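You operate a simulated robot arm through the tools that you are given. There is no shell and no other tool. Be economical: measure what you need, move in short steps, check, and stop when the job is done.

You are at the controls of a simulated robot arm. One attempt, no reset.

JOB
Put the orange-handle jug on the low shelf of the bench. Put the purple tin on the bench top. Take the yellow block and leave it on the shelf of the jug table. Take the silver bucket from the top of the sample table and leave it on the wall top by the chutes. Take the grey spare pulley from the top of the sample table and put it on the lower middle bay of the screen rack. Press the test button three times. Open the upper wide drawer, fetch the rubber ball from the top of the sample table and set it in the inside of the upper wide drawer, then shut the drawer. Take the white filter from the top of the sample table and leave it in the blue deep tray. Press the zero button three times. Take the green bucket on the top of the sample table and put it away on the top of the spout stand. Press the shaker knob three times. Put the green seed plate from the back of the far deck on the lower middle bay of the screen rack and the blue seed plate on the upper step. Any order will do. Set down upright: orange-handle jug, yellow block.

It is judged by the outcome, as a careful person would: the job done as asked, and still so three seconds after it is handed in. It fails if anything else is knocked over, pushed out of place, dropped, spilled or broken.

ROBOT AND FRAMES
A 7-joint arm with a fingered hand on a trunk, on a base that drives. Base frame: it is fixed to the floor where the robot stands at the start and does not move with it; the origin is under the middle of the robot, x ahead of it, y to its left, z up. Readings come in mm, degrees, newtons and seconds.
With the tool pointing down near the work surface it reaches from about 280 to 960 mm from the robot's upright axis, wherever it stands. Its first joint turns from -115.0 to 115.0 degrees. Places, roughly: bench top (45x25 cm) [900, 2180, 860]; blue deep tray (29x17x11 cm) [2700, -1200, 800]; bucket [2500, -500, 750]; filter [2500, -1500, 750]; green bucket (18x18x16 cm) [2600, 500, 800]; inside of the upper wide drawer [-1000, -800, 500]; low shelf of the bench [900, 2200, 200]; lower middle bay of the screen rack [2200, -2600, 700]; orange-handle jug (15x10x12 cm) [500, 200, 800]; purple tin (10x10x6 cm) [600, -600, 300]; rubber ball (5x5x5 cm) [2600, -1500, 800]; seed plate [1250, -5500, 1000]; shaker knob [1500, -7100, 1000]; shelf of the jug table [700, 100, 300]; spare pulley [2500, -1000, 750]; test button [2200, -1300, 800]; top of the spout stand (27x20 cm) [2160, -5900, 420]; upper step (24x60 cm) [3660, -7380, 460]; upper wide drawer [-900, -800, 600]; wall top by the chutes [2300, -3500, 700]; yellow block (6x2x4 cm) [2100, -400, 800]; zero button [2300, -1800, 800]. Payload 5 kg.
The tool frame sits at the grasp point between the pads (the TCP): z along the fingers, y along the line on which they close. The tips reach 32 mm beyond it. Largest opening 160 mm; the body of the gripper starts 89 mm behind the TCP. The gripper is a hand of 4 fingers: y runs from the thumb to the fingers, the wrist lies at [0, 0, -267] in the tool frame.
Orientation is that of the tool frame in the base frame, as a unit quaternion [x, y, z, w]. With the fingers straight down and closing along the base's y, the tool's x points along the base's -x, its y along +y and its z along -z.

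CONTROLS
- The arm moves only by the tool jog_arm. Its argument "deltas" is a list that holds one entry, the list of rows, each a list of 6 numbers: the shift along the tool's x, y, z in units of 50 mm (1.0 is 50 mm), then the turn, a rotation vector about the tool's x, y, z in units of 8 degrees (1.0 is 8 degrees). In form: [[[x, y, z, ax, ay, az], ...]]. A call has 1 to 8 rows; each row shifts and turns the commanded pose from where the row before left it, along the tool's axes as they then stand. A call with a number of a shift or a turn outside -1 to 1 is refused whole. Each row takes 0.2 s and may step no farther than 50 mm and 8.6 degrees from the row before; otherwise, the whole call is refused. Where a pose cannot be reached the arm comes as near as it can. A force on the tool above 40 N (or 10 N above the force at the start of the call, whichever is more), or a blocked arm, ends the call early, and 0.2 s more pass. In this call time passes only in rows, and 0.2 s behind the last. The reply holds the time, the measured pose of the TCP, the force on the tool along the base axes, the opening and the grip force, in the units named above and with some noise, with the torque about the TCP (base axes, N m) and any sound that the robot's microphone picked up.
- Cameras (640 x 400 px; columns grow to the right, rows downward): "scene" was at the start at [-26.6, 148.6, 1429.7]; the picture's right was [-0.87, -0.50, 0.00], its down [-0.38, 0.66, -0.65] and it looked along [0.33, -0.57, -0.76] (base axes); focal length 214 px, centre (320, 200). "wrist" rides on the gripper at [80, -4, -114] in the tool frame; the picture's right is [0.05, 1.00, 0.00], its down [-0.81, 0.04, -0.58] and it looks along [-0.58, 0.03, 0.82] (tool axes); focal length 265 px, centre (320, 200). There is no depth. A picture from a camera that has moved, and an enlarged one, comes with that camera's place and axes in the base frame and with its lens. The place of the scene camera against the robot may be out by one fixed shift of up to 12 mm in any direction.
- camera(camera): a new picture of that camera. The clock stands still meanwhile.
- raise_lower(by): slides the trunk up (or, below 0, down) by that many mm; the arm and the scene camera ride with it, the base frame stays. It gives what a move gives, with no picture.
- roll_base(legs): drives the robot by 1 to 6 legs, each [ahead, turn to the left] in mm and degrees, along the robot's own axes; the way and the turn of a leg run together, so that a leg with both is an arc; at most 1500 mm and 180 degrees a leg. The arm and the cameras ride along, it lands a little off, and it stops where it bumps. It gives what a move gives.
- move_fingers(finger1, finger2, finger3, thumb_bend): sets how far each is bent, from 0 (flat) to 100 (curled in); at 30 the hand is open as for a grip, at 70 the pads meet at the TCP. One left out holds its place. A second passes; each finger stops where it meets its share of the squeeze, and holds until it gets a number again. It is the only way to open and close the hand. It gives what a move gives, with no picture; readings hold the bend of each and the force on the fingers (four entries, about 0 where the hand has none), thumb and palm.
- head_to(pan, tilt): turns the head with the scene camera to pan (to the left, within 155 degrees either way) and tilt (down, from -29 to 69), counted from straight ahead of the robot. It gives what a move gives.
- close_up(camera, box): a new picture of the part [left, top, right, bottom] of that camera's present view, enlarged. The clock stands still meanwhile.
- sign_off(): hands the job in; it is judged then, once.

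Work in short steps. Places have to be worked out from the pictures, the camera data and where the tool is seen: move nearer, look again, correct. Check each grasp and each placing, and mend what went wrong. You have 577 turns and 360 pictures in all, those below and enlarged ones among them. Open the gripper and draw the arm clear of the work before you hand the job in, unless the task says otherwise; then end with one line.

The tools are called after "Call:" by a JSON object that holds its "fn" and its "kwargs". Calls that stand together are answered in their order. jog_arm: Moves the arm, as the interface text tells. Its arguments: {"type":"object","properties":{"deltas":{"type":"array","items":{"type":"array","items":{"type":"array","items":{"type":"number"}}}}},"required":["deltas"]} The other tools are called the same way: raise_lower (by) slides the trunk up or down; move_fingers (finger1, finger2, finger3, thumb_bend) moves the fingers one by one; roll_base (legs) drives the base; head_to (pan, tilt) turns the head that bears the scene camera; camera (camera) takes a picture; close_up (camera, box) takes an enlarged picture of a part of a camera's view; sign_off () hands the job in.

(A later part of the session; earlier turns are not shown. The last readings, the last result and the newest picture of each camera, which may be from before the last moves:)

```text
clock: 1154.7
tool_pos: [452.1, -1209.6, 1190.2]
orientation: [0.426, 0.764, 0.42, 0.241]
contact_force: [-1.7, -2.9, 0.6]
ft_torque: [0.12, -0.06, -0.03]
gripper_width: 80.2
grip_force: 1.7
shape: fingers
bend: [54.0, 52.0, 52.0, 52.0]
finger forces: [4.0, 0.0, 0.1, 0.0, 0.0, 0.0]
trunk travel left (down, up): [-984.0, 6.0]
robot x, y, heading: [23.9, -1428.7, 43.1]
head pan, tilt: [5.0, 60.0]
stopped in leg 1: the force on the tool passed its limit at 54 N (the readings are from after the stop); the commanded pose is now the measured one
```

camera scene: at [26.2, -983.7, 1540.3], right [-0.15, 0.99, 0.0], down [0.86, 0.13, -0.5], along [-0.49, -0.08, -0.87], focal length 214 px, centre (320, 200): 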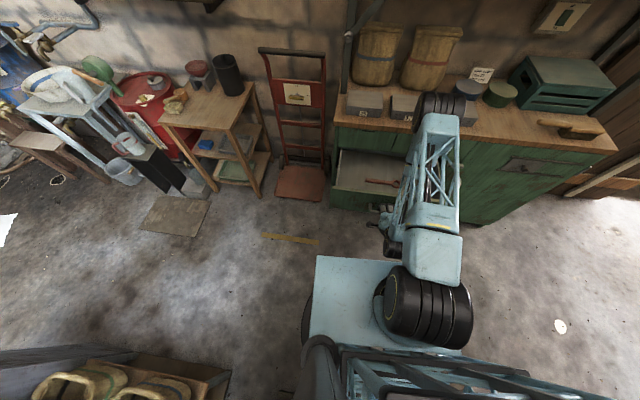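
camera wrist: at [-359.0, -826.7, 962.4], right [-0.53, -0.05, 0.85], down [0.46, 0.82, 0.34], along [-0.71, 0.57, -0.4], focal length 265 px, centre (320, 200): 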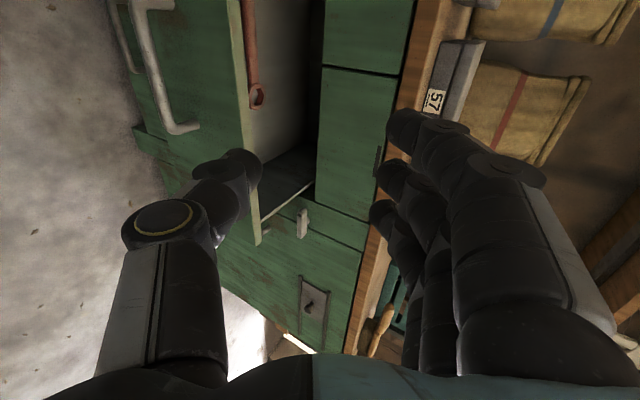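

Blocked near (24,−1429), and the hand touched the cage. Turn back and look.

Call:
{"fn": "roll_base", "kwargs": {"legs": [[0, -45]]}}

Call:
{"fn": "head_to", "kwargs": {"pan": 0, "tilt": 60}}

Call:
{"fn": "camera", "kwargs": {"camera": "scene"}}

```text
clock: 1157.3
tool_pos: [482.1, -1571.7, 1190.7]
orientation: [0.684, 0.546, 0.298, 0.381]
contact_force: [0.2, -0.4, 0.1]
ft_torque: [0.02, -0.03, -0.01]
gripper_width: 82.5
grip_force: 0.0
shape: fingers
bend: [52.0, 52.0, 52.0, 52.0]
finger forces: [0.1, 0.1, 0.0, 0.0, 0.1, 0.0]
trunk travel left (down, up): [-984.0, 6.0]
robot x, y, heading: [22.4, -1427.0, -1.6]
head pan, tilt: [5.0, 60.0]
```

```text
clock: 1157.9
tool_pos: [483.0, -1572.7, 1190.6]
orientation: [0.683, 0.546, 0.297, 0.383]
contact_force: [-0.4, 0.0, 0.2]
ft_torque: [0.0, 0.04, 0.01]
gripper_width: 82.7
grip_force: 0.1
shape: fingers
bend: [52.0, 52.0, 52.0, 52.0]
finger forces: [0.1, 0.0, 0.1, 0.0, 0.0, 0.0]
trunk travel left (down, up): [-984.0, 6.0]
robot x, y, heading: [25.1, -1427.6, -1.5]
head pan, tilt: [0.0, 60.0]
```

```text
39 pictures are left
camera scene: at [28.3, -1210.8, 2125.2], right [-0.02, -1.0, 0.0], down [-0.87, 0.02, -0.5], along [0.5, -0.01, -0.87], focal length 214 px, centre (320, 200)
```

scene: 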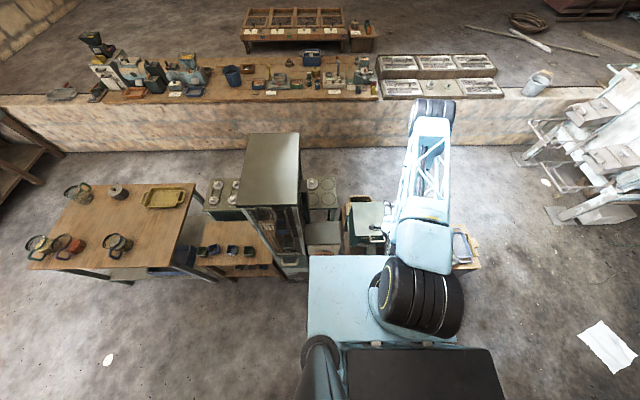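

The chest stand spans x≳370, y −1200…−2400. Reverse west, then go south at x≈−225 and around.

Call:
{"fn": "roll_base", "kwargs": {"legs": [[-260, 0]]}}

Call:
{"fn": "roll_base", "kwargs": {"legs": [[0, -88.5], [1470, 0]]}}

```text
clock: 1159.8
tool_pos: [218.5, -1569.1, 1191.0]
orientation: [0.686, 0.541, 0.297, 0.384]
contact_force: [0.1, 0.4, 0.0]
ft_torque: [0.01, -0.03, -0.02]
gripper_width: 82.9
grip_force: 0.1
shape: fingers
bend: [52.0, 52.0, 52.0, 52.0]
finger forces: [0.0, 0.0, 0.0, 0.0, 0.0, 0.0]
trunk travel left (down, up): [-984.0, 6.0]
robot x, y, heading: [-239.2, -1418.9, -1.9]
head pan, tilt: [0.0, 60.0]
```

```text
clock: 1171.1
tool_pos: [-317.1, -3370.4, 1188.9]
orientation: [0.872, -0.07, -0.044, 0.483]
contact_force: [-0.2, -0.2, -0.1]
ft_torque: [-0.04, -0.02, 0.01]
gripper_width: 82.9
grip_force: 0.1
shape: fingers
bend: [52.0, 52.0, 52.0, 52.0]
finger forces: [0.1, 0.1, 0.0, 0.0, 0.1, 0.1]
trunk travel left (down, up): [-984.0, 6.0]
robot x, y, heading: [-202.4, -2901.8, -87.7]
head pan, tilt: [0.0, 60.0]
```

Call:
{"fn": "roll_base", "kwargs": {"legs": [[0, 88], [1500, 0], [350, 0]]}}

Call:
{"fn": "roll_base", "kwargs": {"legs": [[0, 90], [1380, 0]]}}

```text
clock: 1184.0
tool_pos: [2067.1, -3092.5, 1190.0]
orientation: [0.681, 0.548, 0.3, 0.382]
contact_force: [0.9, 0.7, -0.1]
ft_torque: [-0.02, 0.05, -0.02]
gripper_width: 82.8
grip_force: 0.1
shape: fingers
bend: [52.0, 52.0, 52.0, 52.0]
finger forces: [0.0, 0.0, 0.0, 0.0, 0.1, 0.1]
trunk travel left (down, up): [-984.0, 6.0]
robot x, y, heading: [1602.0, -2950.1, -0.8]
head pan, tilt: [0.0, 60.0]
```

```text
clock: 1194.9
tool_pos: [1744.1, -1114.8, 1190.7]
orientation: [0.088, 0.871, 0.481, 0.055]
contact_force: [-0.2, -0.7, -0.1]
ft_torque: [0.0, 0.01, 0.01]
gripper_width: 82.9
grip_force: 0.0
shape: fingers
bend: [52.0, 52.0, 52.0, 52.0]
finger forces: [0.1, 0.1, 0.1, 0.0, 0.0, 0.1]
trunk travel left (down, up): [-984.0, 6.0]
robot x, y, heading: [1608.3, -1579.4, 89.7]
head pan, tilt: [0.0, 60.0]
```

Turn to face the table; roll the hand back to horizontal closing.

Call:
{"fn": "roll_base", "kwargs": {"legs": [[0, -90], [75, 0]]}}

Call:
{"fn": "jog_arm", "kwargs": {"deltas": [[[0, 0, 0, 0, 0, -0.95], [0, 0, 0, 0, 0, -0.95], [0, 0, 0, 0, 0, -0.95], [0, 0, 0, 0, 0, -0.95], [0, 0, 0, 0, 0, -0.95], [0, 0, 0, 0, 0, -0.95], [0, 0, 0, 0, 0, -0.95], [0, 0, 0, 0, 0, -0.95]]]}}

Call:
{"fn": "jog_arm", "kwargs": {"deltas": [[[0, 0, 0, 0, 0, -0.95], [0, 0, 0, 0, 0, -0.95], [0, 0, 0, 0, 0, -0.95], [0, 0, 0, 0, 0, -0.8], [0, 0, 0, 0, 0.85, 0], [0, 0, 0, 0, 0.85, 0]]]}}

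Call:
{"fn": "camera", "kwargs": {"camera": "wrist"}}

```text
clock: 1200.0
tool_pos: [2146.9, -1724.7, 1190.5]
orientation: [0.683, 0.546, 0.298, 0.382]
contact_force: [0.6, -0.1, -0.5]
ft_torque: [0.03, -0.01, 0.0]
gripper_width: 82.5
grip_force: 0.0
shape: fingers
bend: [52.0, 52.0, 52.0, 52.0]
finger forces: [0.1, 0.0, 0.0, 0.1, 0.0, 0.1]
trunk travel left (down, up): [-984.0, 6.0]
robot x, y, heading: [1686.9, -1579.3, -0.9]
head pan, tilt: [0.0, 60.0]
```

```text
clock: 1201.8
tool_pos: [2143.5, -1724.8, 1189.2]
orientation: [0.312, 0.817, 0.063, 0.481]
contact_force: [0.3, 0.2, -0.2]
ft_torque: [-0.04, -0.02, -0.03]
gripper_width: 82.6
grip_force: 0.1
shape: fingers
bend: [52.0, 52.0, 52.0, 52.0]
finger forces: [0.0, 0.0, 0.0, 0.0, 0.1, 0.0]
trunk travel left (down, up): [-984.0, 6.0]
robot x, y, heading: [1687.9, -1580.7, -1.1]
head pan, tilt: [0.0, 60.0]
```

```text
clock: 1203.2
tool_pos: [2152.7, -1728.4, 1179.7]
orientation: [0.102, 0.92, -0.048, 0.375]
contact_force: [-0.2, 0.1, -0.2]
ft_torque: [0.0, -0.01, 0.04]
gripper_width: 82.8
grip_force: 0.0
shape: fingers
bend: [52.0, 52.0, 52.0, 52.0]
finger forces: [0.0, 0.1, 0.0, 0.0, 0.1, 0.1]
out of reach, approached as far as the arm can: row 5, 6
trunk travel left (down, up): [-984.0, 6.0]
robot x, y, heading: [1682.4, -1578.6, -1.4]
head pan, tilt: [0.0, 60.0]
```

```text
38 pictures are left
camera wrist: at [2019.0, -1700.4, 1205.2], right [0.19, 0.98, -0.05], down [0.19, 0.01, 0.98], along [0.96, -0.19, -0.18], focal length 265 px, centre (320, 200)
```

wrist: 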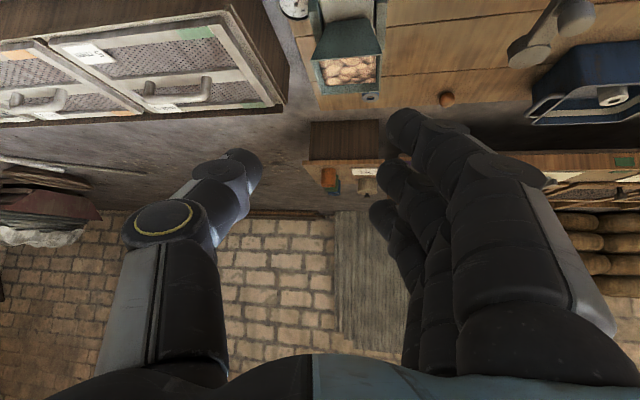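

Ball at ≈(2739,−1500). Extend over toward it.

Call:
{"fn": "jog_arm", "kwargs": {"deltas": [[[-0.56, 0.58, 0.54, 0, 0, 0], [-0.56, 0.58, 0.54, 0, 0, 0], [-0.56, 0.58, 0.54, 0, 0, 0], [-0.56, 0.58, 0.54, 0, 0, 0], [-0.56, 0.58, 0.54, 0, 0, 0], [-0.56, 0.58, 0.54, 0, 0, 0], [-0.56, 0.58, 0.54, 0, 0, 0], [-0.56, 0.58, 0.54, 0, 0, 0]]]}}

Call:
{"fn": "jog_arm", "kwargs": {"deltas": [[[-0.5, 0.5, 0.5, -0.2, 0.55, -0.25], [-0.5, 0.5, 0.5, -0.2, 0.55, -0.25], [-0.4, 0.5, 0.4, -0.2, 0.55, -0.25]]]}}

Call:
{"fn": "raise_lower", "kwargs": {"by": -200}}

Call:
{"fn": "camera", "kwargs": {"camera": "wrist"}}

```text
clock: 1205.0
tool_pos: [2507.2, -1572.6, 1176.5]
orientation: [0.103, 0.92, -0.047, 0.375]
contact_force: [0.1, -0.1, -0.6]
ft_torque: [0.0, 0.06, 0.0]
gripper_width: 82.8
grip_force: 0.0
shape: fingers
bend: [52.0, 52.0, 52.0, 52.0]
finger forces: [0.0, 0.1, 0.0, 0.0, 0.1, 0.1]
trunk travel left (down, up): [-984.0, 6.0]
robot x, y, heading: [1680.9, -1581.5, -1.1]
head pan, tilt: [0.0, 60.0]
```

```text
clock: 1205.8
tool_pos: [2619.8, -1519.6, 1168.1]
orientation: [0.044, 0.963, -0.016, 0.267]
contact_force: [-0.9, -0.2, -0.1]
ft_torque: [0.0, -0.01, -0.01]
gripper_width: 83.2
grip_force: 0.1
shape: fingers
bend: [52.0, 52.0, 52.0, 52.0]
finger forces: [0.0, 0.0, 0.0, 0.1, 0.1, 0.0]
trunk travel left (down, up): [-984.0, 6.0]
robot x, y, heading: [1683.8, -1581.5, -1.3]
head pan, tilt: [0.0, 60.0]
```

```text
clock: 1208.0
tool_pos: [2617.6, -1516.3, 968.5]
orientation: [0.044, 0.962, -0.016, 0.268]
contact_force: [-0.2, -0.1, -0.4]
ft_torque: [0.03, 0.01, 0.0]
gripper_width: 83.0
grip_force: 0.1
shape: fingers
bend: [52.0, 52.0, 52.0, 52.0]
finger forces: [0.0, 0.0, 0.0, 0.0, 0.0, 0.0]
trunk travel left (down, up): [-784.0, 206.0]
robot x, y, heading: [1680.3, -1580.9, -1.5]
head pan, tilt: [0.0, 60.0]
```

```text
37 pictures are left
camera wrist: at [2491.7, -1508.1, 1025.7], right [0.05, 1.0, -0.03], down [0.4, 0.01, 0.92], along [0.91, -0.06, -0.4], focal length 265 px, centre (320, 200)
```

wrist: 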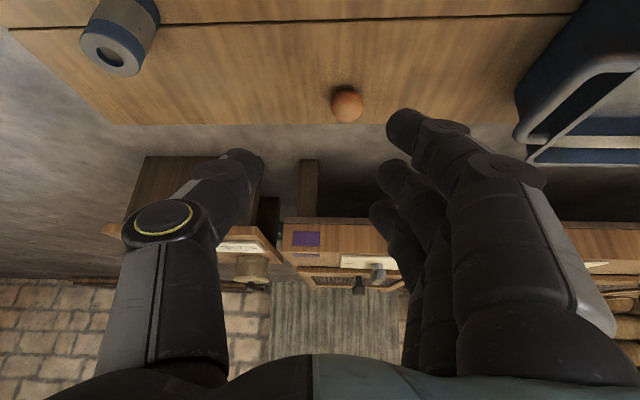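

Ball at ≈(2752,−1495). Descend along the tool axis towards it.

Call:
{"fn": "jog_arm", "kwargs": {"deltas": [[[-0.14, 0.1, 0.9, 0, 0, 0], [-0.14, 0.1, 0.9, 0, 0, 0], [-0.14, 0.1, 0.9, 0, 0, 0]]]}}

Call:
{"fn": "camera", "kwargs": {"camera": "wrist"}}

```text
clock: 1208.8
tool_pos: [2708.7, -1513.4, 867.3]
orientation: [0.044, 0.962, -0.016, 0.268]
contact_force: [0.2, -0.2, -0.3]
ft_torque: [0.02, 0.07, -0.02]
gripper_width: 82.9
grip_force: 0.1
shape: fingers
bend: [52.0, 52.0, 52.0, 52.0]
finger forces: [0.0, 0.0, 0.0, 0.0, 0.0, 0.1]
trunk travel left (down, up): [-784.0, 206.0]
robot x, y, heading: [1684.3, -1578.9, -1.5]
head pan, tilt: [0.0, 60.0]
```

```text
36 pictures are left
camera wrist: at [2582.6, -1503.7, 923.2], right [0.05, 1.0, -0.03], down [0.4, 0.01, 0.92], along [0.91, -0.06, -0.4], focal length 265 px, centre (320, 200)
```

wrist: 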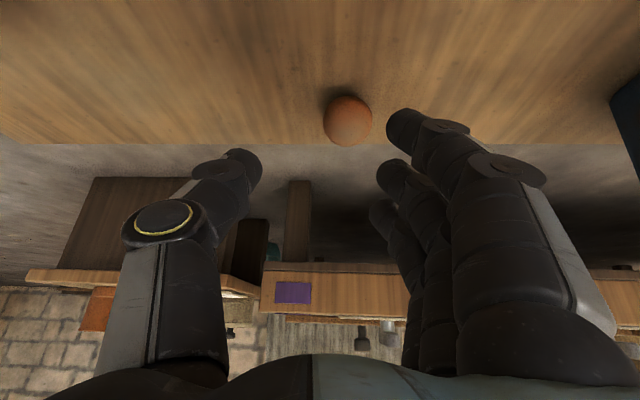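

Call:
{"fn": "jog_arm", "kwargs": {"deltas": [[[-0.05, 0.22, 0.6, 0, 0, 0], [-0.05, 0.22, 0.6, 0, 0, 0], [0, 0, 0.3, 0, 0, 0]]]}}

Call:
{"fn": "camera", "kwargs": {"camera": "wrist"}}

```text
clock: 1209.6
tool_pos: [2752.7, -1495.9, 803.4]
orientation: [0.043, 0.962, -0.016, 0.268]
contact_force: [-1.5, 0.6, 10.0]
ft_torque: [0.51, 0.12, 0.06]
gripper_width: 84.7
grip_force: 4.8
shape: fingers
bend: [52.0, 52.0, 52.0, 52.0]
finger forces: [9.3, 0.0, 0.0, 0.0, 0.1, 0.0]
trunk travel left (down, up): [-784.0, 206.0]
robot x, y, heading: [1686.8, -1581.2, -1.3]
head pan, tilt: [0.0, 60.0]
```

```text
35 pictures are left
camera wrist: at [2625.4, -1486.6, 860.1], right [0.05, 1.0, -0.03], down [0.4, 0.01, 0.92], along [0.91, -0.06, -0.4], focal length 265 px, centre (320, 200)
```

wrist: 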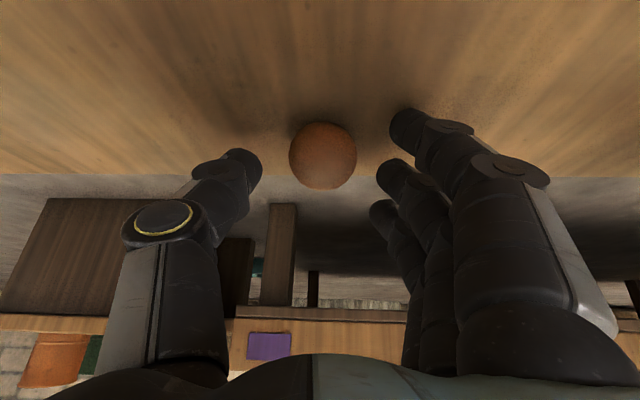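

Ball is between thumb and fingers. Raise 3 mm and close gently.

Call:
{"fn": "jog_arm", "kwargs": {"deltas": [[[0, 0, -0.08, 0, 0, 0]]]}}

Call:
{"fn": "move_fingers", "kwargs": {"finger1": 62, "finger2": 62, "finger3": 62, "thumb_bend": 60}}

Call:
{"fn": "move_fingers", "kwargs": {"finger1": 70, "finger2": 72, "finger3": 70, "thumb_bend": 70}}

Call:
{"fn": "camera", "kwargs": {"camera": "wrist"}}

```text
clock: 1210.0
tool_pos: [2751.0, -1494.0, 804.8]
orientation: [0.044, 0.962, -0.016, 0.268]
contact_force: [-0.4, 0.3, 0.1]
ft_torque: [0.0, 0.01, 0.01]
gripper_width: 83.4
grip_force: 0.0
shape: fingers
bend: [52.0, 52.0, 52.0, 52.0]
finger forces: [0.0, 0.1, 0.0, 0.0, 0.1, 0.1]
trunk travel left (down, up): [-784.0, 206.0]
robot x, y, heading: [1684.1, -1583.1, -1.3]
head pan, tilt: [0.0, 60.0]
```

```text
clock: 1211.0
tool_pos: [2751.6, -1493.4, 806.0]
orientation: [0.043, 0.962, -0.015, 0.268]
contact_force: [-0.2, -1.1, 0.5]
ft_torque: [-0.02, 0.0, 0.0]
gripper_width: 51.0
grip_force: 0.7
shape: fingers
bend: [62.0, 61.0, 62.0, 60.0]
finger forces: [0.1, 0.5, 0.0, 0.1, 0.5, 0.0]
trunk travel left (down, up): [-784.0, 206.0]
robot x, y, heading: [1684.9, -1579.6, -0.9]
head pan, tilt: [0.0, 60.0]
```

```text
clock: 1212.0
tool_pos: [2752.1, -1492.1, 805.7]
orientation: [0.044, 0.962, -0.016, 0.268]
contact_force: [0.3, -0.1, -0.4]
ft_torque: [0.0, 0.01, -0.01]
gripper_width: 38.5
grip_force: 14.3
shape: fingers
bend: [67.0, 61.0, 70.0, 65.0]
finger forces: [3.8, 9.8, 0.0, 0.0, 14.9, 0.1]
trunk travel left (down, up): [-784.0, 206.0]
robot x, y, heading: [1682.0, -1581.3, -1.6]
head pan, tilt: [0.0, 60.0]
```

```text
34 pictures are left
camera wrist: at [2624.8, -1484.4, 861.9], right [0.05, 1.0, -0.03], down [0.4, 0.01, 0.92], along [0.91, -0.06, -0.4], focal length 265 px, centre (320, 200)
```

wrist: 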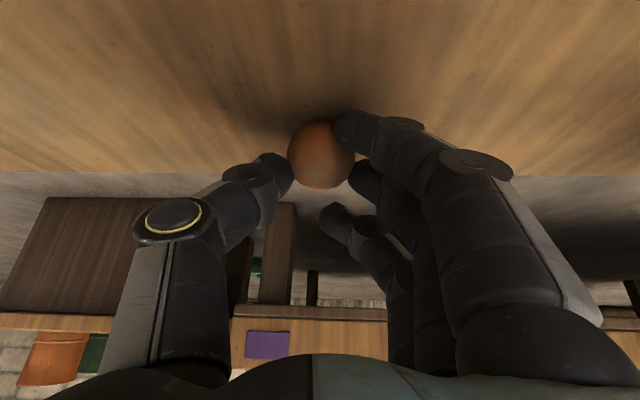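

Ball gripped by thumb, fingers 1 and 2. Lift.

Call:
{"fn": "raise_lower", "kwargs": {"by": 200}}

Call:
{"fn": "jog_arm", "kwargs": {"deltas": [[[0.85, 0, -0.5, 0, 0, 0], [0.85, 0, -0.5, 0, 0, 0], [0.85, 0, -0.5, 0, 0, 0], [0.85, 0, -0.5, 0, 0, 0], [0.85, 0, -0.5, 0, 0, 0], [0.85, 0, -0.5, 0, 0, 0], [0.85, 0, -0.5, 0, 0, 0], [0.85, 0, -0.5, 0, 0, 0]]]}}

Call:
{"fn": "camera", "kwargs": {"camera": "wrist"}}

```text
clock: 1214.1
tool_pos: [2751.2, -1493.8, 1004.7]
orientation: [0.045, 0.962, -0.016, 0.268]
contact_force: [0.3, -0.2, -0.9]
ft_torque: [0.02, 0.01, -0.04]
gripper_width: 38.8
grip_force: 14.2
shape: fingers
bend: [67.0, 61.0, 70.0, 65.0]
finger forces: [3.8, 9.7, 0.0, 0.1, 14.8, 0.0]
trunk travel left (down, up): [-984.0, 6.0]
robot x, y, heading: [1682.2, -1581.6, -1.4]
head pan, tilt: [0.0, 60.0]
```

```text
clock: 1215.9
tool_pos: [2355.1, -1456.1, 1000.3]
orientation: [0.044, 0.962, -0.017, 0.269]
contact_force: [-0.3, 0.5, -1.0]
ft_torque: [-0.04, -0.05, 0.01]
gripper_width: 37.8
grip_force: 13.1
shape: fingers
bend: [67.0, 61.0, 70.0, 66.0]
finger forces: [4.6, 8.1, 0.0, 0.0, 12.4, 0.0]
trunk travel left (down, up): [-984.0, 6.0]
robot x, y, heading: [1685.3, -1579.0, -1.3]
head pan, tilt: [0.0, 60.0]
```

```text
33 pictures are left
camera wrist: at [2228.0, -1447.5, 1057.3], right [0.05, 1.0, -0.04], down [0.4, 0.01, 0.92], along [0.92, -0.06, -0.4], focal length 265 px, centre (320, 200)
```

wrist: 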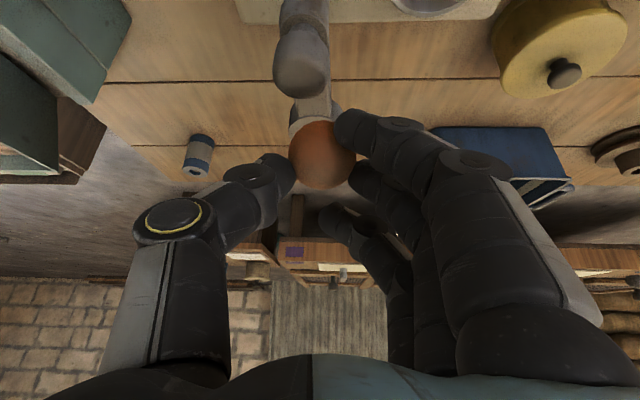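

Raise the arm 130 mm more before swinging, then drive back around.

Call:
{"fn": "jog_arm", "kwargs": {"deltas": [[[-0.5, 0, -0.85, 0, 0, 0], [-0.5, 0, -0.85, 0, 0, 0], [-0.5, 0, -0.85, 0, 0, 0]]]}}

Call:
{"fn": "roll_base", "kwargs": {"legs": [[-50, 0], [0, -89.5], [1360, 0]]}}

Call:
{"fn": "roll_base", "kwargs": {"legs": [[0, -90], [1500, 0], [350, 0]]}}

```text
clock: 1216.7
tool_pos: [2352.0, -1455.6, 1145.1]
orientation: [0.044, 0.962, -0.016, 0.268]
contact_force: [-0.2, 0.5, -0.3]
ft_torque: [0.0, -0.01, 0.04]
gripper_width: 37.8
grip_force: 12.6
shape: fingers
bend: [67.0, 61.0, 70.0, 66.0]
finger forces: [4.7, 8.0, 0.1, 0.0, 12.4, 0.0]
trunk travel left (down, up): [-984.0, 6.0]
robot x, y, heading: [1686.5, -1583.6, -0.9]
head pan, tilt: [0.0, 60.0]
```

```text
clock: 1228.0
tool_pos: [1761.7, -3608.6, 1144.9]
orientation: [0.709, 0.653, -0.2, 0.179]
contact_force: [0.5, 0.5, 0.1]
ft_torque: [0.01, -0.01, 0.03]
gripper_width: 37.5
grip_force: 12.8
shape: fingers
bend: [67.0, 62.0, 70.0, 66.0]
finger forces: [4.7, 7.9, 0.0, 0.1, 12.3, 0.0]
trunk travel left (down, up): [-984.0, 6.0]
robot x, y, heading: [1627.0, -2942.1, -90.7]
head pan, tilt: [0.0, 60.0]
```

```text
clock: 1241.3
tool_pos: [-886.2, -2971.2, 1143.6]
orientation: [0.961, -0.062, -0.267, -0.021]
contact_force: [0.2, -0.2, -0.7]
ft_torque: [-0.01, 0.01, 0.0]
gripper_width: 37.5
grip_force: 12.7
shape: fingers
bend: [67.0, 62.0, 70.0, 66.0]
finger forces: [4.8, 7.8, 0.0, 0.0, 12.2, 0.0]
trunk travel left (down, up): [-984.0, 6.0]
robot x, y, heading: [-213.3, -2870.6, 176.3]
head pan, tilt: [0.0, 60.0]
```

Retract a little and approach the cabinet again.

Call:
{"fn": "jog_arm", "kwargs": {"deltas": [[[0.85, 0, -0.5, 0, 0, 0], [0.85, 0, -0.5, 0, 0, 0], [0.85, 0, -0.5, 0, 0, 0], [0.85, 0, -0.5, 0, 0, 0]]]}}

Call:
{"fn": "roll_base", "kwargs": {"legs": [[0, -86], [1400, 0], [220, 0]]}}

Call:
{"fn": "roll_base", "kwargs": {"legs": [[0, -45], [300, 0], [0, 133]]}}

```text
clock: 1242.3
tool_pos: [-689.2, -2998.8, 1142.2]
orientation: [0.961, -0.061, -0.268, -0.021]
contact_force: [0.9, -1.4, -0.9]
ft_torque: [0.0, 0.02, -0.02]
gripper_width: 37.4
grip_force: 12.7
shape: fingers
bend: [67.0, 62.0, 70.0, 66.0]
finger forces: [5.2, 7.6, 0.0, 0.0, 12.0, 0.0]
trunk travel left (down, up): [-984.0, 6.0]
robot x, y, heading: [-212.0, -2871.5, 176.7]
head pan, tilt: [0.0, 60.0]
```

```text
clock: 1254.3
tool_pos: [-385.7, -791.7, 1138.6]
orientation: [-0.659, 0.703, 0.18, 0.198]
contact_force: [0.5, 1.3, -0.3]
ft_torque: [0.0, 0.01, -0.01]
gripper_width: 36.9
grip_force: 12.8
shape: fingers
bend: [67.0, 62.0, 70.0, 66.0]
finger forces: [5.3, 7.6, 0.1, 0.0, 12.0, 0.0]
trunk travel left (down, up): [-984.0, 6.0]
robot x, y, heading: [-229.2, -1266.0, 90.0]
head pan, tilt: [0.0, 60.0]
```

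```text
clock: 1264.3
tool_pos: [-491.9, -1192.7, 1140.9]
orientation: [0.962, -0.051, -0.268, -0.019]
contact_force: [0.0, 0.1, -0.1]
ft_torque: [-0.04, 0.02, 0.03]
gripper_width: 36.5
grip_force: 11.7
shape: fingers
bend: [67.0, 62.0, 70.0, 67.0]
finger forces: [4.4, 7.2, 0.0, 0.1, 11.7, 0.0]
trunk travel left (down, up): [-984.0, 6.0]
robot x, y, heading: [-18.0, -1054.8, 178.0]
head pan, tilt: [0.0, 60.0]
```

Move over the open drawer.

Call:
{"fn": "jog_arm", "kwargs": {"deltas": [[[-0.36, -0.84, 0.216, 0, 0, 0], [-0.36, -0.84, 0.216, 0, 0, 0], [-0.36, -0.84, 0.216, 0, 0, 0], [-0.36, -0.84, 0.216, 0, 0, 0], [-0.36, -0.84, 0.216, 0, 0, 0], [-0.36, -0.84, 0.216, 0, 0, 0], [-0.36, -0.84, 0.216, 0, 0, 0], [-0.36, -0.84, 0.216, 0, 0, 0]]]}}

Call:
{"fn": "jog_arm", "kwargs": {"deltas": [[[-0.3, -0.84, 0.18, 0, 0, 0], [-0.1, -0.84, 0.06, 0, 0, 0]]]}}

Call:
{"fn": "raise_lower", "kwargs": {"by": -250}}

Call:
{"fn": "camera", "kwargs": {"camera": "wrist"}}

```text
clock: 1266.1
tool_pos: [-624.7, -837.1, 1139.6]
orientation: [0.962, -0.049, -0.269, -0.016]
contact_force: [-0.1, 1.1, 0.4]
ft_torque: [-0.04, -0.01, 0.04]
gripper_width: 36.3
grip_force: 12.4
shape: fingers
bend: [67.0, 62.0, 70.0, 67.0]
finger forces: [4.7, 7.3, 0.0, 0.0, 11.9, 0.0]
trunk travel left (down, up): [-984.0, 6.0]
robot x, y, heading: [-16.5, -1052.6, 178.0]
head pan, tilt: [0.0, 60.0]
```

```text
clock: 1266.7
tool_pos: [-633.9, -755.0, 1142.7]
orientation: [0.962, -0.05, -0.267, -0.018]
contact_force: [0.7, -0.7, 0.4]
ft_torque: [0.0, 0.02, 0.0]
gripper_width: 36.2
grip_force: 12.0
shape: fingers
bend: [67.0, 62.0, 70.0, 67.0]
finger forces: [4.7, 7.3, 0.0, 0.1, 11.7, 0.0]
trunk travel left (down, up): [-984.0, 6.0]
robot x, y, heading: [-14.7, -1052.9, 178.1]
head pan, tilt: [0.0, 60.0]
```

```text
clock: 1269.3
tool_pos: [-635.6, -755.4, 892.6]
orientation: [0.962, -0.05, -0.267, -0.018]
contact_force: [-0.2, 1.4, -0.7]
ft_torque: [0.01, 0.02, 0.0]
gripper_width: 36.5
grip_force: 12.0
shape: fingers
bend: [67.0, 62.0, 70.0, 67.0]
finger forces: [4.7, 7.3, 0.1, 0.0, 11.6, 0.1]
trunk travel left (down, up): [-734.0, 256.0]
robot x, y, heading: [-14.5, -1053.1, 178.1]
head pan, tilt: [0.0, 60.0]
```

```text
32 pictures are left
camera wrist: at [-506.8, -764.6, 948.3], right [-0.06, -1.0, -0.03], down [-0.4, -0.01, 0.92], along [-0.91, 0.07, -0.4], focal length 265 px, centre (320, 200)
```

wrist: 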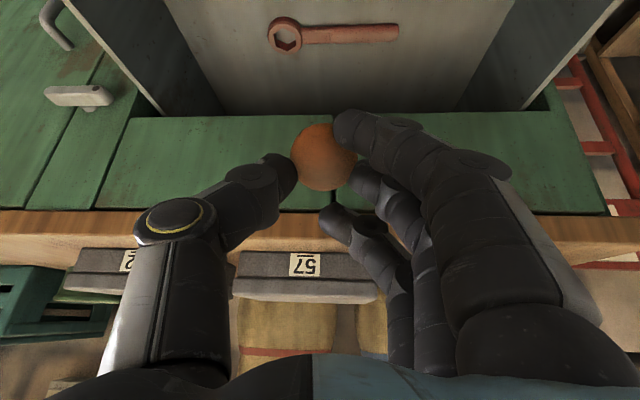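

The drawer interior is right below. Lower into it.

Call:
{"fn": "raise_lower", "kwargs": {"by": -190}}

Call:
{"fn": "camera", "kwargs": {"camera": "wrist"}}

```text
clock: 1271.4
tool_pos: [-635.3, -755.5, 702.3]
orientation: [0.962, -0.05, -0.268, -0.017]
contact_force: [0.0, 0.2, 0.4]
ft_torque: [0.0, 0.01, -0.01]
gripper_width: 36.3
grip_force: 11.6
shape: fingers
bend: [67.0, 62.0, 70.0, 67.0]
finger forces: [5.4, 7.2, 0.1, 0.0, 11.9, 0.1]
trunk travel left (down, up): [-544.0, 446.0]
robot x, y, heading: [-17.6, -1052.6, 178.1]
head pan, tilt: [0.0, 60.0]
```

```text
31 pictures are left
camera wrist: at [-506.8, -764.6, 758.3], right [-0.06, -1.0, -0.03], down [-0.4, -0.01, 0.92], along [-0.91, 0.07, -0.4], focal length 265 px, centre (320, 200)
```

wrist: 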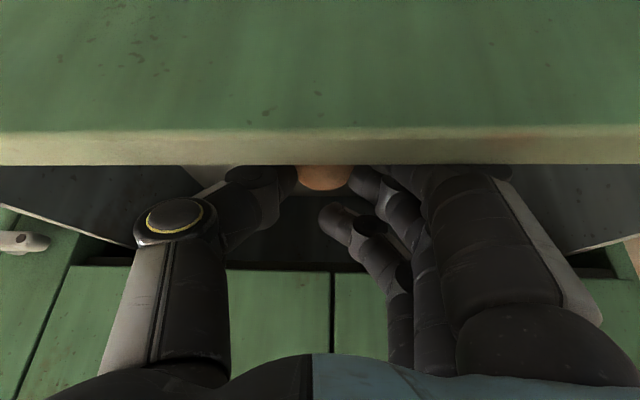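

Shift 25 mm deeper and lower towards the drawer floor.

Call:
{"fn": "jog_arm", "kwargs": {"deltas": [[[-0.43, 0, 0.26, 0, 0, 0]]]}}

Call:
{"fn": "raise_lower", "kwargs": {"by": -50}}

Call:
{"fn": "raise_lower", "kwargs": {"by": -15}}

Call:
{"fn": "raise_lower", "kwargs": {"by": -10}}

```text
clock: 1271.8
tool_pos: [-660.4, -753.8, 702.2]
orientation: [0.962, -0.05, -0.269, -0.018]
contact_force: [0.3, -0.3, -0.6]
ft_torque: [0.0, -0.03, -0.01]
gripper_width: 36.2
grip_force: 12.3
shape: fingers
bend: [67.0, 62.0, 70.0, 67.0]
finger forces: [5.1, 7.3, 0.1, 0.1, 11.8, 0.0]
trunk travel left (down, up): [-544.0, 446.0]
robot x, y, heading: [-19.9, -1055.6, 177.9]
head pan, tilt: [0.0, 60.0]
```

```text
clock: 1272.7
tool_pos: [-659.9, -754.8, 651.5]
orientation: [0.962, -0.05, -0.267, -0.018]
contact_force: [-0.2, -0.4, 0.2]
ft_torque: [0.01, 0.02, -0.04]
gripper_width: 36.5
grip_force: 12.0
shape: fingers
bend: [67.0, 62.0, 70.0, 67.0]
finger forces: [5.2, 7.3, 0.0, 0.0, 11.8, 0.0]
trunk travel left (down, up): [-494.0, 496.0]
robot x, y, heading: [-17.1, -1051.6, 178.0]
head pan, tilt: [0.0, 60.0]
```

```text
clock: 1273.2
tool_pos: [-662.9, -754.6, 647.6]
orientation: [0.961, -0.05, -0.272, -0.019]
contact_force: [-0.8, -4.3, 19.9]
ft_torque: [-0.05, -1.86, -0.36]
gripper_width: 36.4
grip_force: 22.1
shape: fingers
bend: [67.0, 62.0, 70.0, 67.0]
finger forces: [5.3, 7.4, 0.0, 0.0, 11.8, 20.5]
trunk travel left (down, up): [-485.0, 505.0]
robot x, y, heading: [-16.8, -1051.9, 178.1]
head pan, tilt: [0.0, 60.0]
stopped: the force on the tool passed its limit at 48 N (the readings are from after the stop); the commanded pose is now the measured one
```

```text
clock: 1273.5
tool_pos: [-663.6, -752.4, 648.3]
orientation: [0.96, -0.049, -0.274, -0.018]
contact_force: [-1.4, -3.8, 23.3]
ft_torque: [-0.04, -2.12, -0.4]
gripper_width: 36.4
grip_force: 24.0
shape: fingers
bend: [67.0, 62.0, 70.0, 67.0]
finger forces: [5.2, 7.3, 0.0, 0.0, 11.8, 23.0]
trunk travel left (down, up): [-483.0, 507.0]
robot x, y, heading: [-14.8, -1052.2, 178.0]
head pan, tilt: [0.0, 60.0]
stopped: the force on the tool passed its limit at 53 N (the readings are from after the stop); the commanded pose is now the measured one
```

The palm touches the front panel's top edge. Raise, shift 40 mm deeper, then lower a bit more.

Call:
{"fn": "raise_lower", "kwargs": {"by": 20}}

Call:
{"fn": "jog_arm", "kwargs": {"deltas": [[[-0.69, 0, 0.41, 0, 0, 0]]]}}

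Call:
{"fn": "raise_lower", "kwargs": {"by": -30}}

Call:
{"fn": "raise_lower", "kwargs": {"by": -12}}

Call:
{"fn": "camera", "kwargs": {"camera": "wrist"}}

```text
clock: 1274.2
tool_pos: [-664.3, -752.3, 665.2]
orientation: [0.961, -0.05, -0.273, -0.019]
contact_force: [-0.5, 0.1, -0.4]
ft_torque: [-0.01, 0.02, 0.0]
gripper_width: 36.3
grip_force: 12.2
shape: fingers
bend: [67.0, 62.0, 70.0, 67.0]
finger forces: [5.2, 7.3, 0.0, 0.0, 11.8, 0.1]
trunk travel left (down, up): [-503.0, 487.0]
robot x, y, heading: [-16.7, -1051.4, 177.9]
head pan, tilt: [0.0, 60.0]
```

```text
clock: 1274.6
tool_pos: [-703.9, -746.8, 666.8]
orientation: [0.961, -0.051, -0.272, -0.019]
contact_force: [0.5, 0.5, 0.0]
ft_torque: [0.01, 0.03, -0.01]
gripper_width: 36.3
grip_force: 12.9
shape: fingers
bend: [67.0, 62.0, 70.0, 67.0]
finger forces: [5.3, 7.4, 0.0, 0.1, 11.7, 0.0]
trunk travel left (down, up): [-503.0, 487.0]
robot x, y, heading: [-16.1, -1056.2, 178.1]
head pan, tilt: [0.0, 60.0]
```

```text
clock: 1275.0
tool_pos: [-705.1, -747.0, 664.1]
orientation: [0.96, -0.049, -0.274, -0.019]
contact_force: [-0.1, -2.0, 9.0]
ft_torque: [0.04, -1.24, -0.49]
gripper_width: 36.5
grip_force: 12.7
shape: fingers
bend: [67.0, 62.0, 70.0, 67.0]
finger forces: [5.3, 7.4, 0.0, 0.0, 11.7, 0.0]
trunk travel left (down, up): [-497.0, 493.0]
robot x, y, heading: [-18.3, -1052.5, 177.9]
head pan, tilt: [0.0, 60.0]
stopped: the force on the tool passed its limit at 109 N (the readings are from after the stop); the commanded pose is now the measured one
```

```text
clock: 1275.3
tool_pos: [-709.8, -745.4, 663.6]
orientation: [0.96, -0.048, -0.277, -0.018]
contact_force: [-2.2, -4.8, 17.1]
ft_torque: [0.04, -2.5, -0.69]
gripper_width: 36.0
grip_force: 12.3
shape: fingers
bend: [67.0, 62.0, 70.0, 67.0]
finger forces: [5.3, 7.4, 0.0, 0.0, 11.7, 0.1]
trunk travel left (down, up): [-494.0, 496.0]
robot x, y, heading: [-18.3, -1052.7, 178.2]
head pan, tilt: [0.0, 60.0]
stopped: the force on the tool passed its limit at 54 N (the readings are from after the stop); the commanded pose is now the measured one
```

```text
30 pictures are left
camera wrist: at [-579.9, -755.5, 718.9], right [-0.06, -1.0, -0.04], down [-0.38, -0.01, 0.92], along [-0.92, 0.07, -0.38], focal length 265 px, centre (320, 200)
```

wrist: 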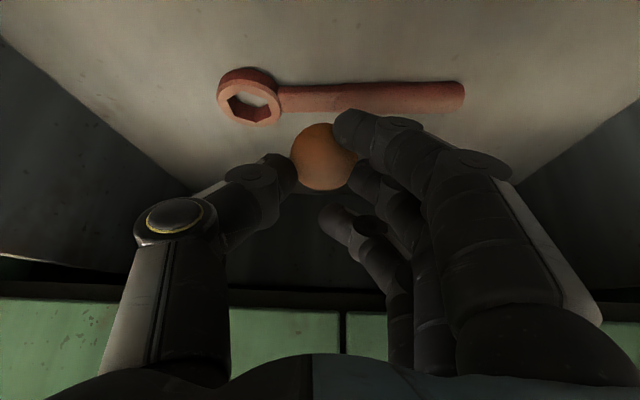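

The camera mount touches the panel. Raise and make the hand vertical, then lower between panel and cabinet.

Call:
{"fn": "raise_lower", "kwargs": {"by": 60}}

Call:
{"fn": "jog_arm", "kwargs": {"deltas": [[[0, 0, 0, 0, 0.95, 0], [0, 0, 0, 0, 0.95, 0], [0, 0, 0, 0, 0.95, 0], [0, 0, 0, 0, 0.95, 0]]]}}

Call:
{"fn": "raise_lower", "kwargs": {"by": -60}}

Call:
{"fn": "camera", "kwargs": {"camera": "wrist"}}

```text
clock: 1276.3
tool_pos: [-707.0, -745.8, 723.2]
orientation: [0.96, -0.05, -0.276, -0.02]
contact_force: [0.3, 1.2, -1.1]
ft_torque: [-0.01, -0.01, 0.01]
gripper_width: 36.2
grip_force: 12.1
shape: fingers
bend: [67.0, 62.0, 70.0, 67.0]
finger forces: [5.4, 7.4, 0.1, 0.0, 11.8, 0.1]
trunk travel left (down, up): [-554.0, 436.0]
robot x, y, heading: [-16.5, -1052.5, 178.0]
head pan, tilt: [0.0, 60.0]
```

```text
clock: 1277.3
tool_pos: [-706.4, -746.0, 723.0]
orientation: [0.999, -0.052, -0.013, -0.008]
contact_force: [0.3, 0.2, 0.5]
ft_torque: [-0.01, 0.06, -0.01]
gripper_width: 35.6
grip_force: 11.7
shape: fingers
bend: [68.0, 62.0, 70.0, 67.0]
finger forces: [4.6, 7.1, 0.0, 0.0, 11.2, 0.0]
trunk travel left (down, up): [-554.0, 436.0]
robot x, y, heading: [-16.5, -1053.0, 178.0]
head pan, tilt: [0.0, 60.0]
```

```text
clock: 1278.3
tool_pos: [-707.0, -745.2, 663.0]
orientation: [0.998, -0.053, -0.015, -0.005]
contact_force: [-0.3, -0.4, -0.8]
ft_torque: [-0.03, 0.0, 0.0]
gripper_width: 35.9
grip_force: 11.6
shape: fingers
bend: [68.0, 62.0, 70.0, 67.0]
finger forces: [4.5, 7.2, 0.1, 0.1, 11.2, 0.0]
trunk travel left (down, up): [-494.0, 496.0]
robot x, y, heading: [-14.4, -1054.3, 177.9]
head pan, tilt: [0.0, 60.0]
```

```text
29 pictures are left
camera wrist: at [-622.9, -750.6, 774.8], right [-0.05, -1.0, -0.01], down [-0.8, 0.04, 0.6], along [-0.6, 0.04, -0.8], focal length 265 px, centre (320, 200)
```

wrist: 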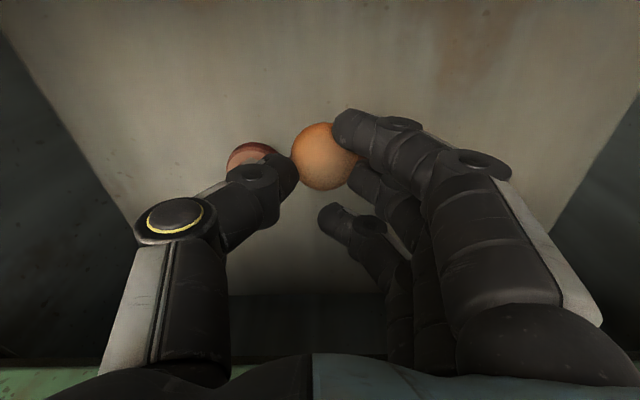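

Call:
{"fn": "jog_arm", "kwargs": {"deltas": [[[0.4, 0, 0, 0, 0, 0]]]}}

Call:
{"fn": "raise_lower", "kwargs": {"by": -20}}

Call:
{"fn": "raise_lower", "kwargs": {"by": -12}}

Call:
{"fn": "raise_lower", "kwargs": {"by": -10}}

```text
clock: 1278.7
tool_pos: [-688.2, -748.5, 661.8]
orientation: [0.998, -0.054, -0.015, -0.006]
contact_force: [-0.9, 0.0, 0.0]
ft_torque: [-0.02, -0.02, 0.02]
gripper_width: 35.4
grip_force: 11.7
shape: fingers
bend: [68.0, 62.0, 70.0, 67.0]
finger forces: [4.7, 7.2, 0.0, 0.1, 11.1, 0.1]
trunk travel left (down, up): [-494.0, 496.0]
robot x, y, heading: [-16.6, -1056.3, 178.1]
head pan, tilt: [0.0, 60.0]
```

```text
clock: 1279.4
tool_pos: [-687.7, -747.1, 642.5]
orientation: [0.998, -0.053, -0.014, -0.006]
contact_force: [0.0, 0.5, 0.3]
ft_torque: [0.02, 0.02, -0.04]
gripper_width: 35.7
grip_force: 10.7
shape: fingers
bend: [68.0, 62.0, 70.0, 67.0]
finger forces: [4.6, 7.2, 0.0, 0.1, 11.1, 0.0]
trunk travel left (down, up): [-474.0, 516.0]
robot x, y, heading: [-17.7, -1056.6, 178.1]
head pan, tilt: [0.0, 60.0]
```

```text
clock: 1280.0
tool_pos: [-687.1, -747.4, 629.2]
orientation: [0.998, -0.053, -0.014, -0.005]
contact_force: [-0.5, -0.3, 0.4]
ft_torque: [-0.02, 0.04, 0.03]
gripper_width: 35.9
grip_force: 11.6
shape: fingers
bend: [68.0, 62.0, 70.0, 67.0]
finger forces: [4.6, 7.2, 0.0, 0.0, 11.1, 0.1]
trunk travel left (down, up): [-462.0, 528.0]
robot x, y, heading: [-15.9, -1057.0, 177.8]
head pan, tilt: [0.0, 60.0]
```

```text
clock: 1280.6
tool_pos: [-688.2, -747.5, 619.7]
orientation: [0.998, -0.053, -0.014, -0.006]
contact_force: [-0.1, -0.3, -0.9]
ft_torque: [0.03, 0.03, 0.01]
gripper_width: 35.7
grip_force: 11.6
shape: fingers
bend: [68.0, 62.0, 70.0, 67.0]
finger forces: [4.7, 7.1, 0.0, 0.0, 11.1, 0.0]
trunk travel left (down, up): [-452.0, 538.0]
robot x, y, heading: [-17.9, -1055.7, 177.9]
head pan, tilt: [0.0, 60.0]
```

Call:
{"fn": "raise_lower", "kwargs": {"by": -10}}

Call:
{"fn": "raise_lower", "kwargs": {"by": -8}}

Call:
{"fn": "camera", "kwargs": {"camera": "wrist"}}

```text
clock: 1281.1
tool_pos: [-688.2, -746.9, 609.4]
orientation: [0.998, -0.053, -0.015, -0.005]
contact_force: [0.2, -0.5, 0.1]
ft_torque: [0.02, 0.01, 0.03]
gripper_width: 35.4
grip_force: 11.8
shape: fingers
bend: [68.0, 62.0, 70.0, 67.0]
finger forces: [4.6, 7.2, 0.1, 0.1, 11.2, 0.0]
trunk travel left (down, up): [-442.0, 548.0]
robot x, y, heading: [-19.0, -1056.7, 178.0]
head pan, tilt: [0.0, 60.0]
```

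```text
clock: 1281.7
tool_pos: [-688.7, -745.5, 605.0]
orientation: [0.998, -0.053, -0.017, -0.007]
contact_force: [-0.7, -0.3, 33.6]
ft_torque: [-0.18, -0.15, -0.01]
gripper_width: 35.1
grip_force: 22.1
shape: fingers
bend: [69.0, 64.0, 70.0, 68.0]
finger forces: [10.3, 14.1, 0.0, 0.0, 19.3, 0.0]
trunk travel left (down, up): [-434.0, 556.0]
robot x, y, heading: [-16.9, -1055.1, 178.2]
head pan, tilt: [0.0, 60.0]
```

```text
28 pictures are left
camera wrist: at [-604.1, -751.8, 717.0], right [-0.05, -1.0, -0.01], down [-0.8, 0.04, 0.6], along [-0.6, 0.04, -0.8], focal length 265 px, centre (320, 200)
```

wrist: 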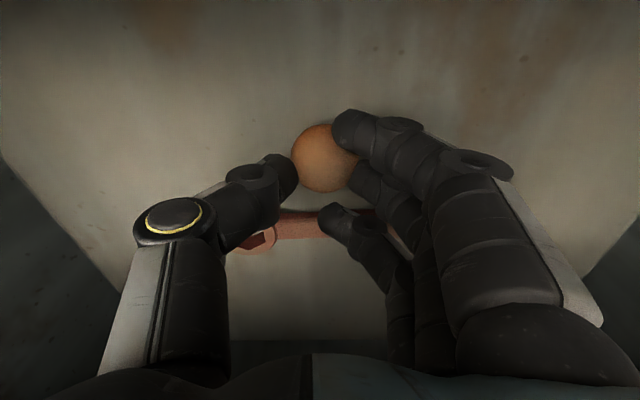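

The ball touches the drawer floor. Release and lift out.

Call:
{"fn": "raise_lower", "kwargs": {"by": 2}}

Call:
{"fn": "move_fingers", "kwargs": {"finger1": 58, "finger2": 54, "finger3": 56, "thumb_bend": 56}}

Call:
{"fn": "raise_lower", "kwargs": {"by": 250}}

Call:
{"fn": "camera", "kwargs": {"camera": "wrist"}}

```text
clock: 1282.2
tool_pos: [-687.8, -746.9, 605.8]
orientation: [0.998, -0.053, -0.016, -0.006]
contact_force: [-0.5, 1.0, 31.3]
ft_torque: [-0.06, -0.13, 0.01]
gripper_width: 35.3
grip_force: 21.1
shape: fingers
bend: [69.0, 64.0, 70.0, 68.0]
finger forces: [9.9, 13.4, 0.1, 0.1, 19.6, 0.0]
trunk travel left (down, up): [-436.0, 554.0]
robot x, y, heading: [-16.8, -1058.7, 178.0]
head pan, tilt: [0.0, 60.0]
```

```text
clock: 1283.2
tool_pos: [-688.0, -747.3, 604.1]
orientation: [0.998, -0.054, -0.015, -0.006]
contact_force: [-0.1, 0.0, -0.2]
ft_torque: [-0.03, -0.01, 0.02]
gripper_width: 65.7
grip_force: 0.0
shape: fingers
bend: [57.0, 54.0, 56.0, 56.0]
finger forces: [0.1, 0.1, 0.1, 0.0, 0.1, 0.0]
trunk travel left (down, up): [-436.0, 554.0]
robot x, y, heading: [-14.8, -1054.2, 177.8]
head pan, tilt: [0.0, 60.0]
```

```text
clock: 1285.8
tool_pos: [-687.4, -746.9, 853.2]
orientation: [0.998, -0.053, -0.014, -0.006]
contact_force: [0.7, -0.4, -0.8]
ft_torque: [0.0, 0.02, 0.02]
gripper_width: 65.7
grip_force: 0.0
shape: fingers
bend: [57.0, 54.0, 56.0, 56.0]
finger forces: [0.0, 0.0, 0.0, 0.0, 0.0, 0.1]
trunk travel left (down, up): [-686.0, 304.0]
robot x, y, heading: [-14.8, -1057.4, 178.0]
head pan, tilt: [0.0, 60.0]
```

```text
27 pictures are left
camera wrist: at [-604.0, -752.1, 965.7], right [-0.05, -1.0, -0.01], down [-0.8, 0.04, 0.6], along [-0.6, 0.04, -0.8], focal length 265 px, centre (320, 200)
```

wrist: 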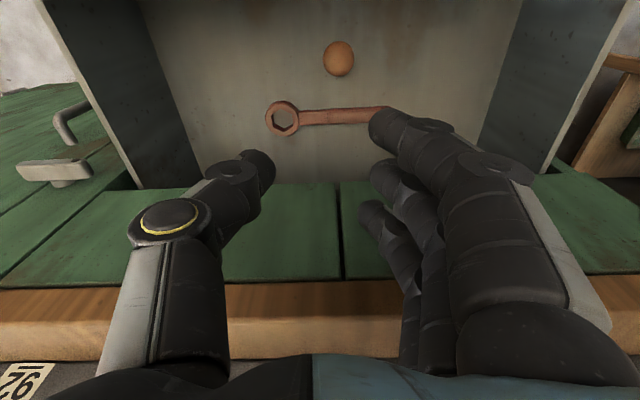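

Ball is in the drawer. Now close it: raise, pitch the hand forward, make a fist and get in front of the panel.

Call:
{"fn": "raise_lower", "kwargs": {"by": 150}}

Call:
{"fn": "move_fingers", "kwargs": {"finger1": 72, "finger2": 72, "finger3": 72, "thumb_bend": 70}}

Call:
{"fn": "jog_arm", "kwargs": {"deltas": [[[0.5, 0, 0, 0, -0.9, 0], [0.5, 0, 0, 0, -0.9, 0], [0, 0, 0, 0, -0.9, 0], [0, 0, 0, 0, -0.9, 0], [0, 0, 0, 0, -0.9, 0], [0, 0, 0, 0, -0.9, 0]]]}}

Call:
{"fn": "roll_base", "kwargs": {"legs": [[-50, 0]]}}

Call:
{"fn": "jog_arm", "kwargs": {"deltas": [[[0.65, 0, -0.62, 0, 0, 0], [0.65, 0, -0.62, 0, 0, 0]]]}}

```text
clock: 1287.6
tool_pos: [-687.3, -746.7, 1004.4]
orientation: [0.998, -0.053, -0.015, -0.006]
contact_force: [-0.5, 0.4, 0.1]
ft_torque: [0.01, 0.02, -0.02]
gripper_width: 65.6
grip_force: 0.0
shape: fingers
bend: [57.0, 54.0, 56.0, 56.0]
finger forces: [0.0, 0.0, 0.1, 0.1, 0.1, 0.0]
trunk travel left (down, up): [-836.0, 154.0]
robot x, y, heading: [-17.6, -1056.6, 177.9]
head pan, tilt: [0.0, 60.0]
```

```text
clock: 1288.6
tool_pos: [-688.0, -746.5, 1003.5]
orientation: [0.998, -0.053, -0.014, -0.006]
contact_force: [0.0, 0.1, -0.2]
ft_torque: [0.02, 0.04, 0.0]
gripper_width: 21.5
grip_force: 0.1
shape: fingers
bend: [72.0, 71.0, 72.0, 70.0]
finger forces: [0.0, 0.0, 0.0, 0.1, 0.1, 0.0]
trunk travel left (down, up): [-836.0, 154.0]
robot x, y, heading: [-17.8, -1055.5, 178.1]
head pan, tilt: [0.0, 60.0]
```

```text
clock: 1290.0
tool_pos: [-636.7, -751.9, 998.1]
orientation: [0.922, -0.047, -0.383, -0.026]
contact_force: [-0.1, -0.1, -0.7]
ft_torque: [0.0, 0.01, -0.01]
gripper_width: 21.3
grip_force: 0.0
shape: fingers
bend: [72.0, 71.0, 72.0, 70.0]
finger forces: [0.0, 0.0, 0.0, 0.1, 0.0, 0.0]
trunk travel left (down, up): [-836.0, 154.0]
robot x, y, heading: [-19.6, -1052.8, 178.1]
head pan, tilt: [0.0, 60.0]
```

```text
clock: 1290.9
tool_pos: [-584.5, -753.8, 1000.2]
orientation: [0.922, -0.048, -0.382, -0.025]
contact_force: [-0.3, 0.8, 0.6]
ft_torque: [-0.01, 0.0, 0.0]
gripper_width: 21.4
grip_force: 0.0
shape: fingers
bend: [72.0, 71.0, 72.0, 70.0]
finger forces: [0.0, 0.1, 0.0, 0.1, 0.1, 0.1]
trunk travel left (down, up): [-836.0, 154.0]
robot x, y, heading: [35.4, -1055.7, 178.0]
head pan, tilt: [0.0, 60.0]
```

```text
clock: 1291.5
tool_pos: [-498.2, -761.0, 995.3]
orientation: [0.923, -0.047, -0.382, -0.025]
contact_force: [0.6, 0.3, -0.4]
ft_torque: [-0.01, -0.02, -0.01]
gripper_width: 21.4
grip_force: 0.1
shape: fingers
bend: [72.0, 71.0, 72.0, 70.0]
finger forces: [0.1, 0.0, 0.1, 0.0, 0.0, 0.1]
trunk travel left (down, up): [-836.0, 154.0]
robot x, y, heading: [37.0, -1058.3, 178.3]
head pan, tilt: [0.0, 60.0]
```

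Call:
{"fn": "raise_lower", "kwargs": {"by": -298}}

Call:
{"fn": "jog_arm", "kwargs": {"deltas": [[[-0.6, 0, 0.6, 0, 0, 0], [-0.6, 0, 0.6, 0, 0, 0]]]}}

Call:
{"fn": "camera", "kwargs": {"camera": "wrist"}}

```text
clock: 1294.5
tool_pos: [-495.1, -761.2, 696.8]
orientation: [0.923, -0.048, -0.381, -0.025]
contact_force: [-0.1, 0.0, 0.8]
ft_torque: [-0.02, 0.0, 0.0]
gripper_width: 21.4
grip_force: 0.0
shape: fingers
bend: [72.0, 71.0, 72.0, 70.0]
finger forces: [0.1, 0.1, 0.0, 0.1, 0.0, 0.1]
trunk travel left (down, up): [-538.0, 452.0]
robot x, y, heading: [34.3, -1052.1, 178.0]
head pan, tilt: [0.0, 60.0]
```

```text
clock: 1295.1
tool_pos: [-581.4, -752.8, 698.3]
orientation: [0.923, -0.048, -0.381, -0.025]
contact_force: [-0.2, 0.7, -0.7]
ft_torque: [-0.01, 0.0, 0.02]
gripper_width: 21.2
grip_force: 0.1
shape: fingers
bend: [72.0, 71.0, 72.0, 70.0]
finger forces: [0.0, 0.0, 0.0, 0.0, 0.0, 0.0]
trunk travel left (down, up): [-538.0, 452.0]
robot x, y, heading: [37.1, -1055.6, 178.0]
head pan, tilt: [0.0, 60.0]
```

```text
26 pictures are left
camera wrist: at [-444.1, -763.5, 721.7], right [-0.07, -1.0, -0.05], down [-0.17, -0.03, 0.98], along [-0.98, 0.08, -0.17], focal length 265 px, centre (320, 200)
```

wrist: 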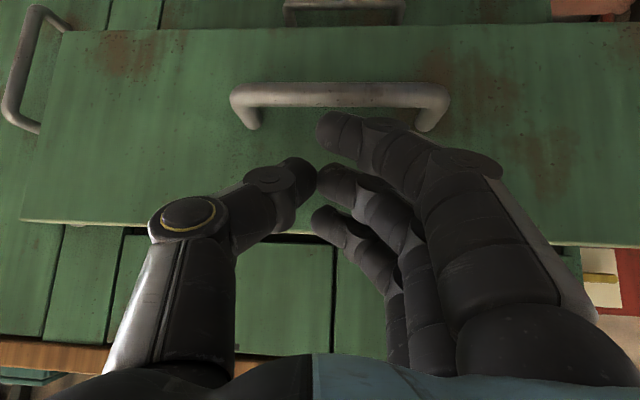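

The panel is now at x≈−675. Lower 12 mm and push the drawer shut.

Call:
{"fn": "raise_lower", "kwargs": {"by": -12}}

Call:
{"fn": "jog_arm", "kwargs": {"deltas": [[[-0.64, 0, 0.64, 0, 0, 0], [-0.64, 0, 0.64, 0, 0, 0], [-0.4, 0, 0.4, 0, 0, 0], [-0.4, 0, 0.4, 0, 0, 0]]]}}

Call:
{"fn": "camera", "kwargs": {"camera": "wrist"}}

```text
clock: 1295.7
tool_pos: [-579.8, -752.8, 684.2]
orientation: [0.923, -0.048, -0.381, -0.026]
contact_force: [0.4, 0.1, 0.8]
ft_torque: [0.0, -0.02, 0.0]
gripper_width: 21.2
grip_force: 0.0
shape: fingers
bend: [72.0, 71.0, 72.0, 70.0]
finger forces: [0.0, 0.0, 0.1, 0.0, 0.1, 0.1]
trunk travel left (down, up): [-526.0, 464.0]
robot x, y, heading: [33.1, -1058.0, 178.0]
head pan, tilt: [0.0, 60.0]
```

```text
clock: 1296.7
tool_pos: [-722.2, -739.0, 680.4]
orientation: [0.925, -0.048, -0.376, -0.024]
contact_force: [37.1, -13.0, -6.7]
ft_torque: [0.0, 0.02, 0.22]
gripper_width: 21.5
grip_force: 18.5
shape: fingers
bend: [72.0, 71.0, 76.0, 70.0]
finger forces: [0.0, 0.0, 37.4, 0.0, 0.0, 0.0]
trunk travel left (down, up): [-526.0, 464.0]
robot x, y, heading: [34.8, -1054.8, 177.8]
head pan, tilt: [0.0, 60.0]
```

```text
25 pictures are left
camera wrist: at [-585.6, -749.2, 706.4], right [-0.07, -1.0, -0.05], down [-0.18, -0.03, 0.98], along [-0.98, 0.08, -0.18], focal length 265 px, centre (320, 200)
```

wrist: 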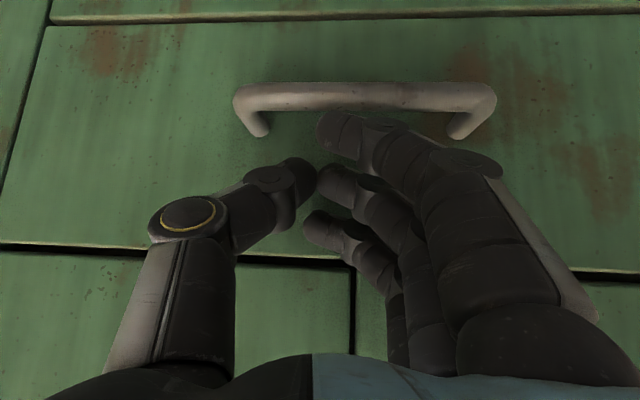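

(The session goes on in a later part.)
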